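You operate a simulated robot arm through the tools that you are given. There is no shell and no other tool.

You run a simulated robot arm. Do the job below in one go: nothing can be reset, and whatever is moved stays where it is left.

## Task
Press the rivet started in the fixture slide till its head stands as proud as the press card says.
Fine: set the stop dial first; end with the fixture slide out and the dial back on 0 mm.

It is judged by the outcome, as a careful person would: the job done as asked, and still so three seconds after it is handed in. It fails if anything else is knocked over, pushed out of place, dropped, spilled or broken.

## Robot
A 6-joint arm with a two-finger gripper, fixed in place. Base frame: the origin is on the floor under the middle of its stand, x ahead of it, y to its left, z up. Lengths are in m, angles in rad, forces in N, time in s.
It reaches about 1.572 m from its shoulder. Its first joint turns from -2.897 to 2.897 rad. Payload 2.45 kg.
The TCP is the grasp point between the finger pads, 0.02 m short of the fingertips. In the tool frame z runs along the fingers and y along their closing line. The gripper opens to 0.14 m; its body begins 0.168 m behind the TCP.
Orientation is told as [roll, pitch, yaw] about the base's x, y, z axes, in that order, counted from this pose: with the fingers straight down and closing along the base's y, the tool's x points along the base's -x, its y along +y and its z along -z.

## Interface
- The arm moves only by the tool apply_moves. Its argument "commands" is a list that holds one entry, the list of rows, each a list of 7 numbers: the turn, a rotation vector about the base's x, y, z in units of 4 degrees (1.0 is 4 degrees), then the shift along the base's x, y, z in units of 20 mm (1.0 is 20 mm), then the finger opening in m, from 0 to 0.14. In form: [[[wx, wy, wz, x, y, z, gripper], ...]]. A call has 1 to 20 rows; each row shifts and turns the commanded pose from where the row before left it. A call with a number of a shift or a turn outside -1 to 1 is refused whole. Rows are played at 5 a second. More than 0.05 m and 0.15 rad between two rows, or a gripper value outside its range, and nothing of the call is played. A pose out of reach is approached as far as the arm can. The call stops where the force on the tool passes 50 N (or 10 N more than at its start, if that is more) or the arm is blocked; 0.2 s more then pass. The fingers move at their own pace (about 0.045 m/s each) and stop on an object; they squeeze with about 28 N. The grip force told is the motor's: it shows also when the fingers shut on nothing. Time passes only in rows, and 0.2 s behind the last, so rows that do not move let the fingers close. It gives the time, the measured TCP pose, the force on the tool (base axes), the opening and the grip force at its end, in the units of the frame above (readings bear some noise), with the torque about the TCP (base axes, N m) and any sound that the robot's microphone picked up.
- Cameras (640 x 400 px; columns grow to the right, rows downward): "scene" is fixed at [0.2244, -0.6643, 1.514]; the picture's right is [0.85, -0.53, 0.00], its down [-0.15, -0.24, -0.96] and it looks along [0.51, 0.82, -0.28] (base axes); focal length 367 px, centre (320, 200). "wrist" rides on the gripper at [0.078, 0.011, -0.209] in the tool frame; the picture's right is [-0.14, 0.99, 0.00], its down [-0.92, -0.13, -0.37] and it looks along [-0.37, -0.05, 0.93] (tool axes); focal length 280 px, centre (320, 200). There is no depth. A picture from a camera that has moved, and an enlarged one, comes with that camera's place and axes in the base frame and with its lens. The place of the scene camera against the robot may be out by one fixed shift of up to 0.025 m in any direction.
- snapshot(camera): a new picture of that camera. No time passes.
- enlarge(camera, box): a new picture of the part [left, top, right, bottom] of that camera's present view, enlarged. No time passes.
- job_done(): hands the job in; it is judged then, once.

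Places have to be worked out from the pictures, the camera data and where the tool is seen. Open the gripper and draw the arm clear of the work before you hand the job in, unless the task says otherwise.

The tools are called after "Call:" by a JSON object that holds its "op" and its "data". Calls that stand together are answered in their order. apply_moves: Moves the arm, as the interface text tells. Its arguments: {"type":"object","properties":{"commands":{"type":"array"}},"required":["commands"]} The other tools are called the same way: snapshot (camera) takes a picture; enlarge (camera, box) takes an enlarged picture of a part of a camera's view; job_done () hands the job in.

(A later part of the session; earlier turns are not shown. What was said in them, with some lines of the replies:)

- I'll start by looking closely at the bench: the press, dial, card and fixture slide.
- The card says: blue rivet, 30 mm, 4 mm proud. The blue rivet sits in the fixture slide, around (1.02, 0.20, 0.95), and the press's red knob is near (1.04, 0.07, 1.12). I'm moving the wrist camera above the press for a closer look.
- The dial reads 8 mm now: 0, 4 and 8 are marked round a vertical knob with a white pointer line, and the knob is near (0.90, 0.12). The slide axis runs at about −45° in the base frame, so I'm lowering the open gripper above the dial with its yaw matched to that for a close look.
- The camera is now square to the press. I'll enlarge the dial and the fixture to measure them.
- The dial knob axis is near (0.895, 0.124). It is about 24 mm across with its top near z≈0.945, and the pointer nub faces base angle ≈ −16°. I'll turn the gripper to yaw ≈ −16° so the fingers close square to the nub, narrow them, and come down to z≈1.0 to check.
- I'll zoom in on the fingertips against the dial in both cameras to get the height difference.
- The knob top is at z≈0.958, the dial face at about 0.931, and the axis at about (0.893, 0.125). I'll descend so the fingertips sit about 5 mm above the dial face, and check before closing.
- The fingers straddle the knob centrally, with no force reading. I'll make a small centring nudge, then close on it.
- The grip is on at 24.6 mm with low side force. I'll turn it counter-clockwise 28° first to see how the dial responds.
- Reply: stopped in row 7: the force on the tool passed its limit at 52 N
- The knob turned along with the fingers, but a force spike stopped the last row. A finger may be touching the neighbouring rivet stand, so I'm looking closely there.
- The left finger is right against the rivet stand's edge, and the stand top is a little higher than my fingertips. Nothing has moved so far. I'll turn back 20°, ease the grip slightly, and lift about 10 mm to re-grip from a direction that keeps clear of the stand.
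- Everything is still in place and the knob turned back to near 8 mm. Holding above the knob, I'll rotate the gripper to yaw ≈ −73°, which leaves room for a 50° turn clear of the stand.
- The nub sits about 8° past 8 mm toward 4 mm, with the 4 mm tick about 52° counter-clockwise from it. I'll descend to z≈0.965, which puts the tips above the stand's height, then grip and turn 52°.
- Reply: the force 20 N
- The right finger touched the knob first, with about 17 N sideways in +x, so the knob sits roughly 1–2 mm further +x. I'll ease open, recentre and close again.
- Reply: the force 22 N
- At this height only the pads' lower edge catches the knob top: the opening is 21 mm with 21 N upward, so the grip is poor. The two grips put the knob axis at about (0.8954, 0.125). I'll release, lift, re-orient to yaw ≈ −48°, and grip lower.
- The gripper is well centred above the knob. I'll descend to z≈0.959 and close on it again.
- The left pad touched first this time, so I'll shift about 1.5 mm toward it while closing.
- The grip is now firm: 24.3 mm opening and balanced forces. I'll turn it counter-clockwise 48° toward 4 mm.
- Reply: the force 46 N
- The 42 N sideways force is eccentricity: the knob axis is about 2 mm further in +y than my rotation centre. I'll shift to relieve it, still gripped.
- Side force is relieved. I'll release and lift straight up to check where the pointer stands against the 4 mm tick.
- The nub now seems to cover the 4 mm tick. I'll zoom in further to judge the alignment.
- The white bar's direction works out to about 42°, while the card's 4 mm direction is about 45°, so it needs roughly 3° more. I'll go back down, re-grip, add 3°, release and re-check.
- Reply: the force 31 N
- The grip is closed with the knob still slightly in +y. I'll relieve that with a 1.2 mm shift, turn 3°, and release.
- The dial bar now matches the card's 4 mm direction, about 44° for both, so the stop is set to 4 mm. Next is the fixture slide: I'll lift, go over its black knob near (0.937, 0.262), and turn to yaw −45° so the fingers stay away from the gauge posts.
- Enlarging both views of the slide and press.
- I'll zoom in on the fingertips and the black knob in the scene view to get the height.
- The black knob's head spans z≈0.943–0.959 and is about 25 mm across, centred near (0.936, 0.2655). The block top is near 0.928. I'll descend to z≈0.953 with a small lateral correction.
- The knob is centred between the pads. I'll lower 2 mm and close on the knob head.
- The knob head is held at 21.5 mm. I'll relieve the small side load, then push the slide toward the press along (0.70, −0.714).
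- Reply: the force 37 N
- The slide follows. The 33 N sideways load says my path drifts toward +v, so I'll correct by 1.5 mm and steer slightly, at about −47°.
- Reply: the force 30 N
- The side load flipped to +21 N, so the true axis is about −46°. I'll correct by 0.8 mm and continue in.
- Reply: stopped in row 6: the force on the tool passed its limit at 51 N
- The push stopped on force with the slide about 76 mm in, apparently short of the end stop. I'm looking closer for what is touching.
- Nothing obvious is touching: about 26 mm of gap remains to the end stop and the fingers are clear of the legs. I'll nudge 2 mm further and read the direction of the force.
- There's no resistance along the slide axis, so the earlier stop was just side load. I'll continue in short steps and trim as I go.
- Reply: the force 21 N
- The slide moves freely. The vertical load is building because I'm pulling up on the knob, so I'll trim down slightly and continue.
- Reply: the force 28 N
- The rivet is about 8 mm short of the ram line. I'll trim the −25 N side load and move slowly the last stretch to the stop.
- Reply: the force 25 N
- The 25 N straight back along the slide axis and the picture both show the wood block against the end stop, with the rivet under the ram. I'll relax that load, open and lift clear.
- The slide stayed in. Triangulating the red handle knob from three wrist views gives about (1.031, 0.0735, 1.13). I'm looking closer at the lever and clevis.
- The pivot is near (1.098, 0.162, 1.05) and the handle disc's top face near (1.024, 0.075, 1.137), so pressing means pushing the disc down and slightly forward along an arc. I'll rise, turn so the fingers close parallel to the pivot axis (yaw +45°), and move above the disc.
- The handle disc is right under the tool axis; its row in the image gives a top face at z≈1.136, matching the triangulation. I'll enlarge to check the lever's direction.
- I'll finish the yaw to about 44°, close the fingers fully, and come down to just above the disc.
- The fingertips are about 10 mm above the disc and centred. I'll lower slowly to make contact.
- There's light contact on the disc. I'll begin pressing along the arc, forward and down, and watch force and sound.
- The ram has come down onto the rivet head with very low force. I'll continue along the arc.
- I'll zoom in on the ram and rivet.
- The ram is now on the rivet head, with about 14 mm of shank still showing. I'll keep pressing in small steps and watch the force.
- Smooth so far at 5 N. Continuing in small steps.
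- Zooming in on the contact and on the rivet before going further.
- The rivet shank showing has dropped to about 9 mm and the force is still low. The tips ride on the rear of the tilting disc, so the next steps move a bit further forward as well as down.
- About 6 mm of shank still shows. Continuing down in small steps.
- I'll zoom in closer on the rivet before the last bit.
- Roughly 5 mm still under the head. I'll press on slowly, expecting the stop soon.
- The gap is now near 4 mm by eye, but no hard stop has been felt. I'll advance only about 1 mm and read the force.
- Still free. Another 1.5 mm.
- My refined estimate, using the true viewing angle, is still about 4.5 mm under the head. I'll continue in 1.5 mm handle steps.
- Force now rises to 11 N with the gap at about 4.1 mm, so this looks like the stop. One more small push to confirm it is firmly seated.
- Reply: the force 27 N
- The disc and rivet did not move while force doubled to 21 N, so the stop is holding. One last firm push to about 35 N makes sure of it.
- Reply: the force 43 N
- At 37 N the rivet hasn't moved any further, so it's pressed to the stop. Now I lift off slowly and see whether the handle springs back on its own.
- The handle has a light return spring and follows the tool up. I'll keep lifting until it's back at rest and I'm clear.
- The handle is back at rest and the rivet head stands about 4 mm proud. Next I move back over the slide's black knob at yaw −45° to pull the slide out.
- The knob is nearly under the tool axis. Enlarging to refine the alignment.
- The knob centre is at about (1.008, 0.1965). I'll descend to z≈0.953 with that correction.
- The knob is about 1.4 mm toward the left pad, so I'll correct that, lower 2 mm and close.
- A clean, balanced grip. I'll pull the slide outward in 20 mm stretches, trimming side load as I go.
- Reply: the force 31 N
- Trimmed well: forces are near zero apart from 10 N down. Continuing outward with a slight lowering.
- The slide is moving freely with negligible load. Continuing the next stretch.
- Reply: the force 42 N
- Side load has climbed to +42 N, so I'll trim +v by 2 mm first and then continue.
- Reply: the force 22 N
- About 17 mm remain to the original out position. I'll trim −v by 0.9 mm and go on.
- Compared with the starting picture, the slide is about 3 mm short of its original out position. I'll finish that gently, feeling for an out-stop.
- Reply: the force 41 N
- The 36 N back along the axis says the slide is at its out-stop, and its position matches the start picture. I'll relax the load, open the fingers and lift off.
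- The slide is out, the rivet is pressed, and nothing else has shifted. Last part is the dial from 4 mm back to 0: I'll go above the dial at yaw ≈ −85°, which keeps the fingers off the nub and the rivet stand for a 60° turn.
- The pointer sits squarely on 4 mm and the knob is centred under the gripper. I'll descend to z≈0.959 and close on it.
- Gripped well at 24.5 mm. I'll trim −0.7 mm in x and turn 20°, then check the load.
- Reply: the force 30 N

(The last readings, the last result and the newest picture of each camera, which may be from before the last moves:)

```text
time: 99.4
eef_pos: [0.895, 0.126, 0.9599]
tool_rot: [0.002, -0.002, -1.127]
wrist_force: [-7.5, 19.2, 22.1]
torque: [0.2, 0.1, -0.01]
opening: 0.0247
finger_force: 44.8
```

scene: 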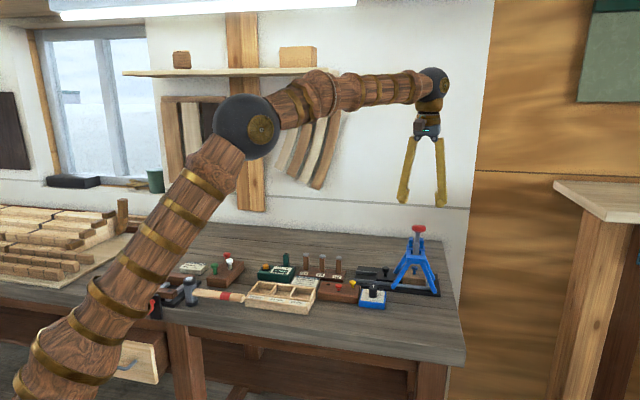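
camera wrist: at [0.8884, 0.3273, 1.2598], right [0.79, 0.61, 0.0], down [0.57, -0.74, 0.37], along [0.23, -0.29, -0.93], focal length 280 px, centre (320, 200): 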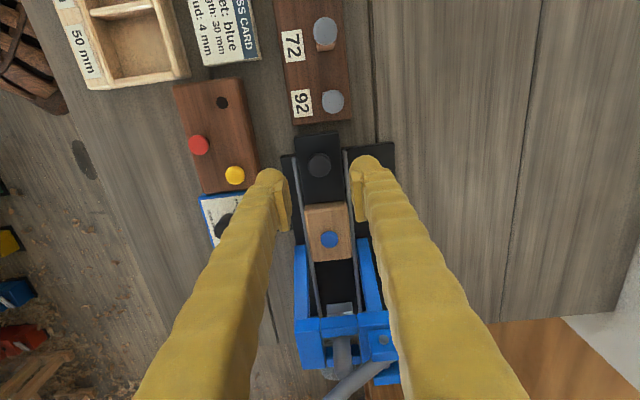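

Some load built up: 19 N in y and 22 N in z. I'll trim by half a millimetre each and continue turning 20°.

Call:
{"op": "apply_moves", "data": {"commands": [[[0, 0, 0, -0.01, 0.03, 0.03, 0.015], [0, 0, 1, 0, 0, 0, 0.015], [0, 0, 1, 0, 0, 0, 0.015], [0, 0, 1, 0, 0, 0, 0.015], [0, 0, 1, 0, 0, 0, 0.015], [0, 0, 0, 0, 0, 0, 0.015]]]}}

Call:
{"op": "enlarge", "data": {"camera": "wrist", "box": [250, 110, 390, 250]}}

```text
time: 100.8
eef_pos: [0.8931, 0.1263, 0.9592]
tool_rot: [-0.001, -0.002, -0.847]
wrist_force: [-12.0, -8.4, 0.6]
torque: [-0.13, 0.07, -0.03]
opening: 0.0246
finger_force: 45.3
```

```text
2.86 times, centred on (320, 180) of wrist
camera zoom: at [0.8495, 0.191, 1.1684], right [0.83, 0.55, 0.0], down [0.51, -0.77, 0.37], along [0.2, -0.31, -0.93], focal length 801 px, centre (320, 257)
```

zoom: 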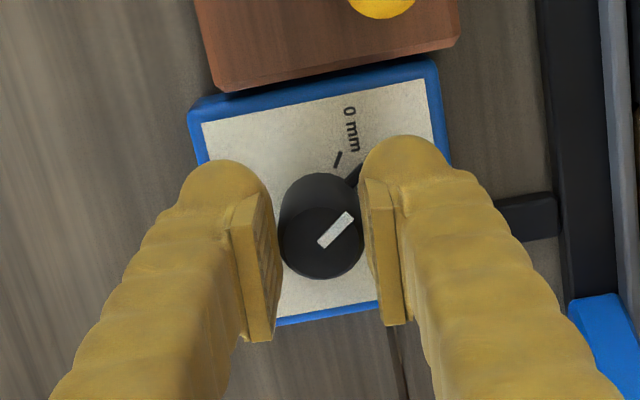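

It's turned 36° so far, with the pointer still fixed relative to the fingers. I'll turn the remaining 24°.

Call:
{"op": "apply_moves", "data": {"commands": [[[0, 0, 0, -0.02, -0.015, 0, 0.015], [0, 0, 1, 0, 0, 0, 0.015], [0, 0, 1, 0, 0, 0, 0.015], [0, 0, 1, 0, 0, 0, 0.015], [0, 0, 1, 0, 0, 0, 0.015], [0, 0, 1, 0, 0, 0, 0.015], [0, 0, 1, 0, 0, 0, 0.015], [0, 0, 0, 0, 0, 0, 0.015]]]}}

Call:
{"op": "enlarge", "data": {"camera": "wrist", "box": [250, 110, 390, 250]}}

```text
time: 102.6
eef_pos: [0.8931, 0.1255, 0.9598]
tool_rot: [0.001, -0.001, -0.429]
wrist_force: [-27.9, -29.1, -0.1]
torque: [-0.29, 0.35, -0.07]
opening: 0.0248
finger_force: 45.5
```

```text
2.86 times, centred on (320, 180) of wrist
camera zoom: at [0.8259, 0.1667, 1.1684], right [0.54, 0.84, 0.0], down [0.78, -0.5, 0.37], along [0.31, -0.2, -0.93], focal length 801 px, centre (320, 257)
```

zoom: 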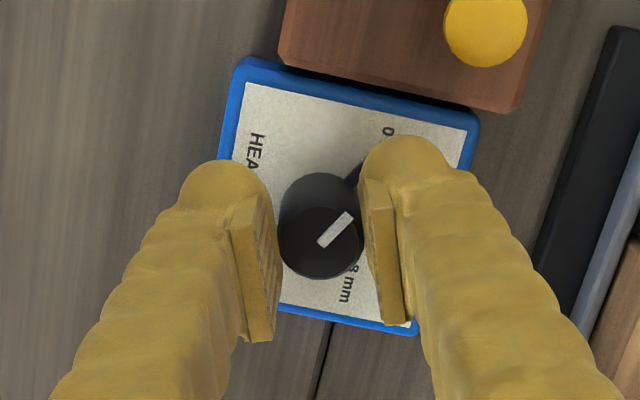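

It's turned the full 60°. I'll trim the 40 N lateral load away, then open and lift to check the reading.

Call:
{"op": "apply_moves", "data": {"commands": [[[0, 0, 0, -0.04, -0.045, 0, 0.015], [0, 0, 0, 0, 0, 0, 0.015], [0, 0, 0, 0, 0, 0, 0.035], [0, 0, 0, 0, 0, 0, 0.045], [0, 0, 0, 0, 0, 0.75, 0.045], [0, 0, 0, 0, 0, 0.75, 0.05], [0, 0, 0, 0, 0, 0.75, 0.05], [0, 0, 0, 0, 0, 0, 0.05]]]}}

Call:
{"op": "enlarge", "data": {"camera": "wrist", "box": [280, 115, 370, 205]}}

Call:
{"op": "enlarge", "data": {"camera": "scene", "box": [350, 270, 400, 313]}}

```text
time: 104.4
eef_pos: [0.8912, 0.1245, 1.0039]
tool_rot: [0.0, -0.001, -0.429]
wrist_force: [0.1, -0.1, -0.3]
torque: [0.0, 0.0, -0.02]
opening: 0.05
finger_force: 0.0
```

```text
4.44 times, centred on (325, 160) of wrist
camera zoom: at [0.8237, 0.1665, 1.2135], right [0.54, 0.84, 0.0], down [0.78, -0.5, 0.37], along [0.31, -0.2, -0.93], focal length 1246 px, centre (298, 378)
```

zoom: 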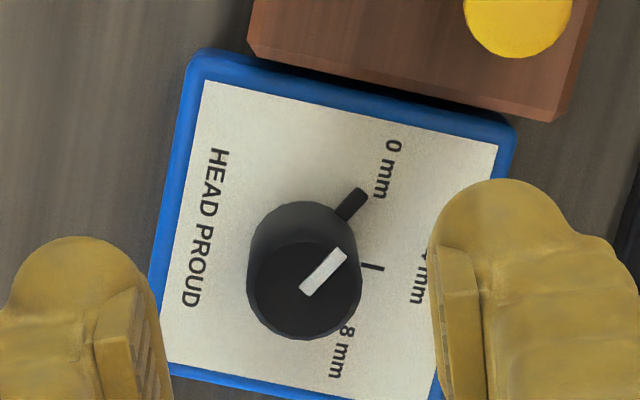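

```text
9.30 times, centred on (375, 292) of scene
camera zoom: at [0.2244, -0.6643, 1.514], right [0.85, -0.53, 0.0], down [-0.15, -0.24, -0.96], along [0.51, 0.82, -0.28], focal length 3412 px, centre (-192, -651)
```

zoom: 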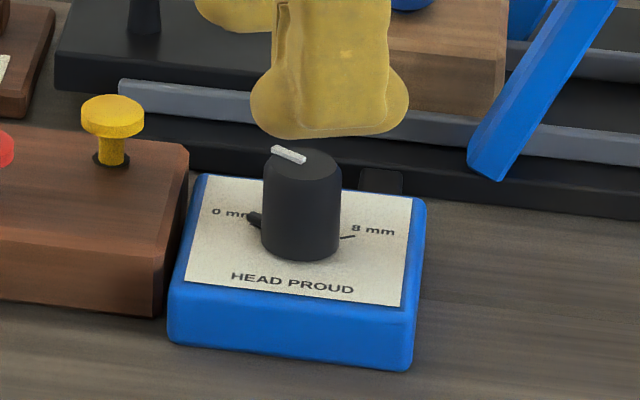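

The white bar is at about 104.5°, which is the 0 mm direction (44.4° + 60°), and the nub covers the 0 tick. I'll lift and draw the arm clear, gripper open.

Call:
{"op": "apply_moves", "data": {"commands": [[[0, 0, 0, 0, 0, 1, 0.06], [0, 0, 0, 0, 0, 1, 0.06], [0, 0, 0, 0, 0, 1, 0.07], [0, 0, 0, 0, 0, 1, 0.08], [0, 0, 0, 0, 0, 1, 0.1], [0, 0, 0, 0, 0, 1, 0.1], [0, 0, 0, 0, 0, 1, 0.1], [0, 0, 0, 0, 0, 1, 0.1], [0, 0, 0, 0, 0, 1, 0.1], [0, 0, 0, -1, 0, 1, 0.1], [0, 0, 0, -1, 0, 1, 0.1], [0, 0, 0, -1, 0, 1, 0.1], [0, 0, 0, -1, 0, 1, 0.1], [0, 0, 0, -1, 0, 1, 0.1], [0, 0, 0, -1, 0, 0, 0.1], [0, 0, 0, 0, 0, 0, 0.1]]]}}

Call:
{"op": "snapshot", "data": {"camera": "scene"}}

Call:
{"op": "snapshot", "data": {"camera": "wrist"}}

Call:
{"op": "enlarge", "data": {"camera": "scene", "box": [335, 215, 450, 310]}}

Call:
{"op": "enlarge", "data": {"camera": "scene", "box": [372, 258, 398, 284]}}

```text
time: 107.8
eef_pos: [0.7734, 0.1258, 1.2827]
tool_rot: [0.0, -0.002, -0.431]
wrist_force: [0.0, -0.2, 0.0]
torque: [-0.02, 0.0, -0.03]
opening: 0.1001
finger_force: 0.0
```

```text
taken
```

scene: 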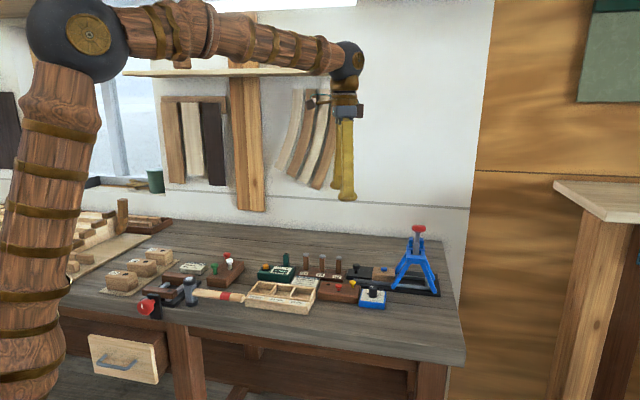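

```text
taken
camera wrist: at [0.7071, 0.167, 1.4911], right [0.54, 0.84, 0.0], down [0.78, -0.5, 0.37], along [0.31, -0.2, -0.93], focal length 280 px, centre (320, 200)
```

wrist: 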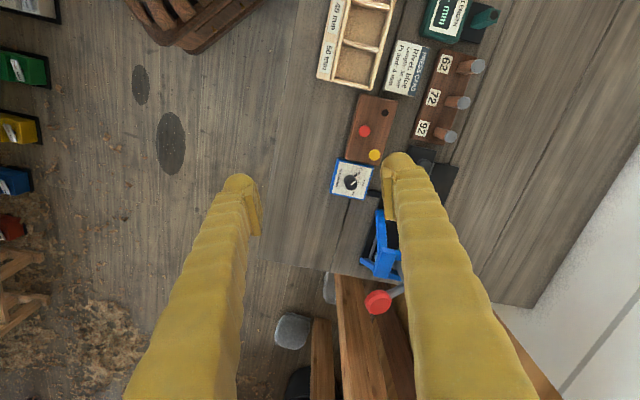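

```text
4.21 times, centred on (392, 262) of scene
camera zoom: at [0.2244, -0.6643, 1.514], right [0.85, -0.53, 0.0], down [-0.15, -0.24, -0.96], along [0.51, 0.82, -0.28], focal length 1544 px, centre (15, -63)
```

zoom: 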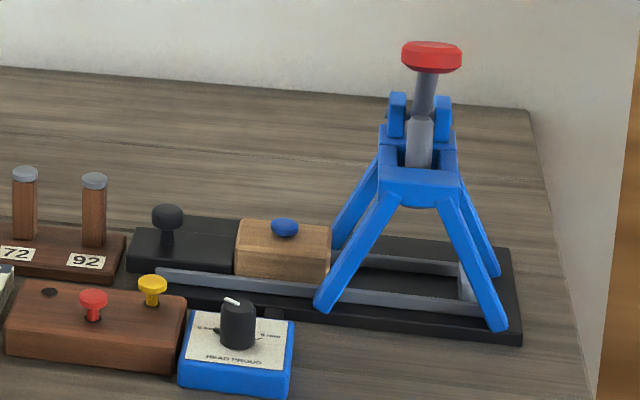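

```text
15.38 times, centred on (385, 271) of scene
camera zoom: at [0.2244, -0.6643, 1.514], right [0.85, -0.53, 0.0], down [-0.15, -0.24, -0.96], along [0.51, 0.82, -0.28], focal length 5642 px, centre (-680, -892)
```

zoom: 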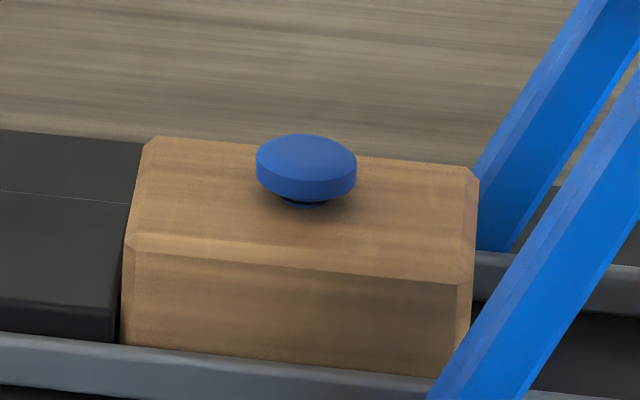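

Final pictures show the slide out at its original stop, the handle at rest, the rivet head about 4 mm proud and the dial pointer on 0 mm. Everything else is where it was and the arm is clear with the gripper open, so I'm handing in the job.

Call:
{"op": "job_done", "data": {}}

```text
The job is handed in.
```

The blue rivet is pressed to the 4 mm stop the card asks for, and the job is handed in. I don't have the judge's result.

- **Stop dial:** I set it from 8 mm to 4 mm before pressing and turned it back to 0 mm at the end. The pointer measured within about 1° of each mark.
- **Rivet:** I pressed the handle until it hit the stop; about 37 N more did not visibly move the rivet. My estimates from the pictures put the gap under the head between 3.7 and 4.7 mm, so 4 mm fits but isn't a precise measurement.
- **Fixture slide:** it is out against its outer stop, in the same place as at the start.
- **Rest of the bench:** nothing looks moved or knocked over. On the first try at the dial, one finger came up close against the rivet stand and a force spike stopped the move. The stand did not shift.

The press handle is back at rest, and the arm is clear with the gripper open.
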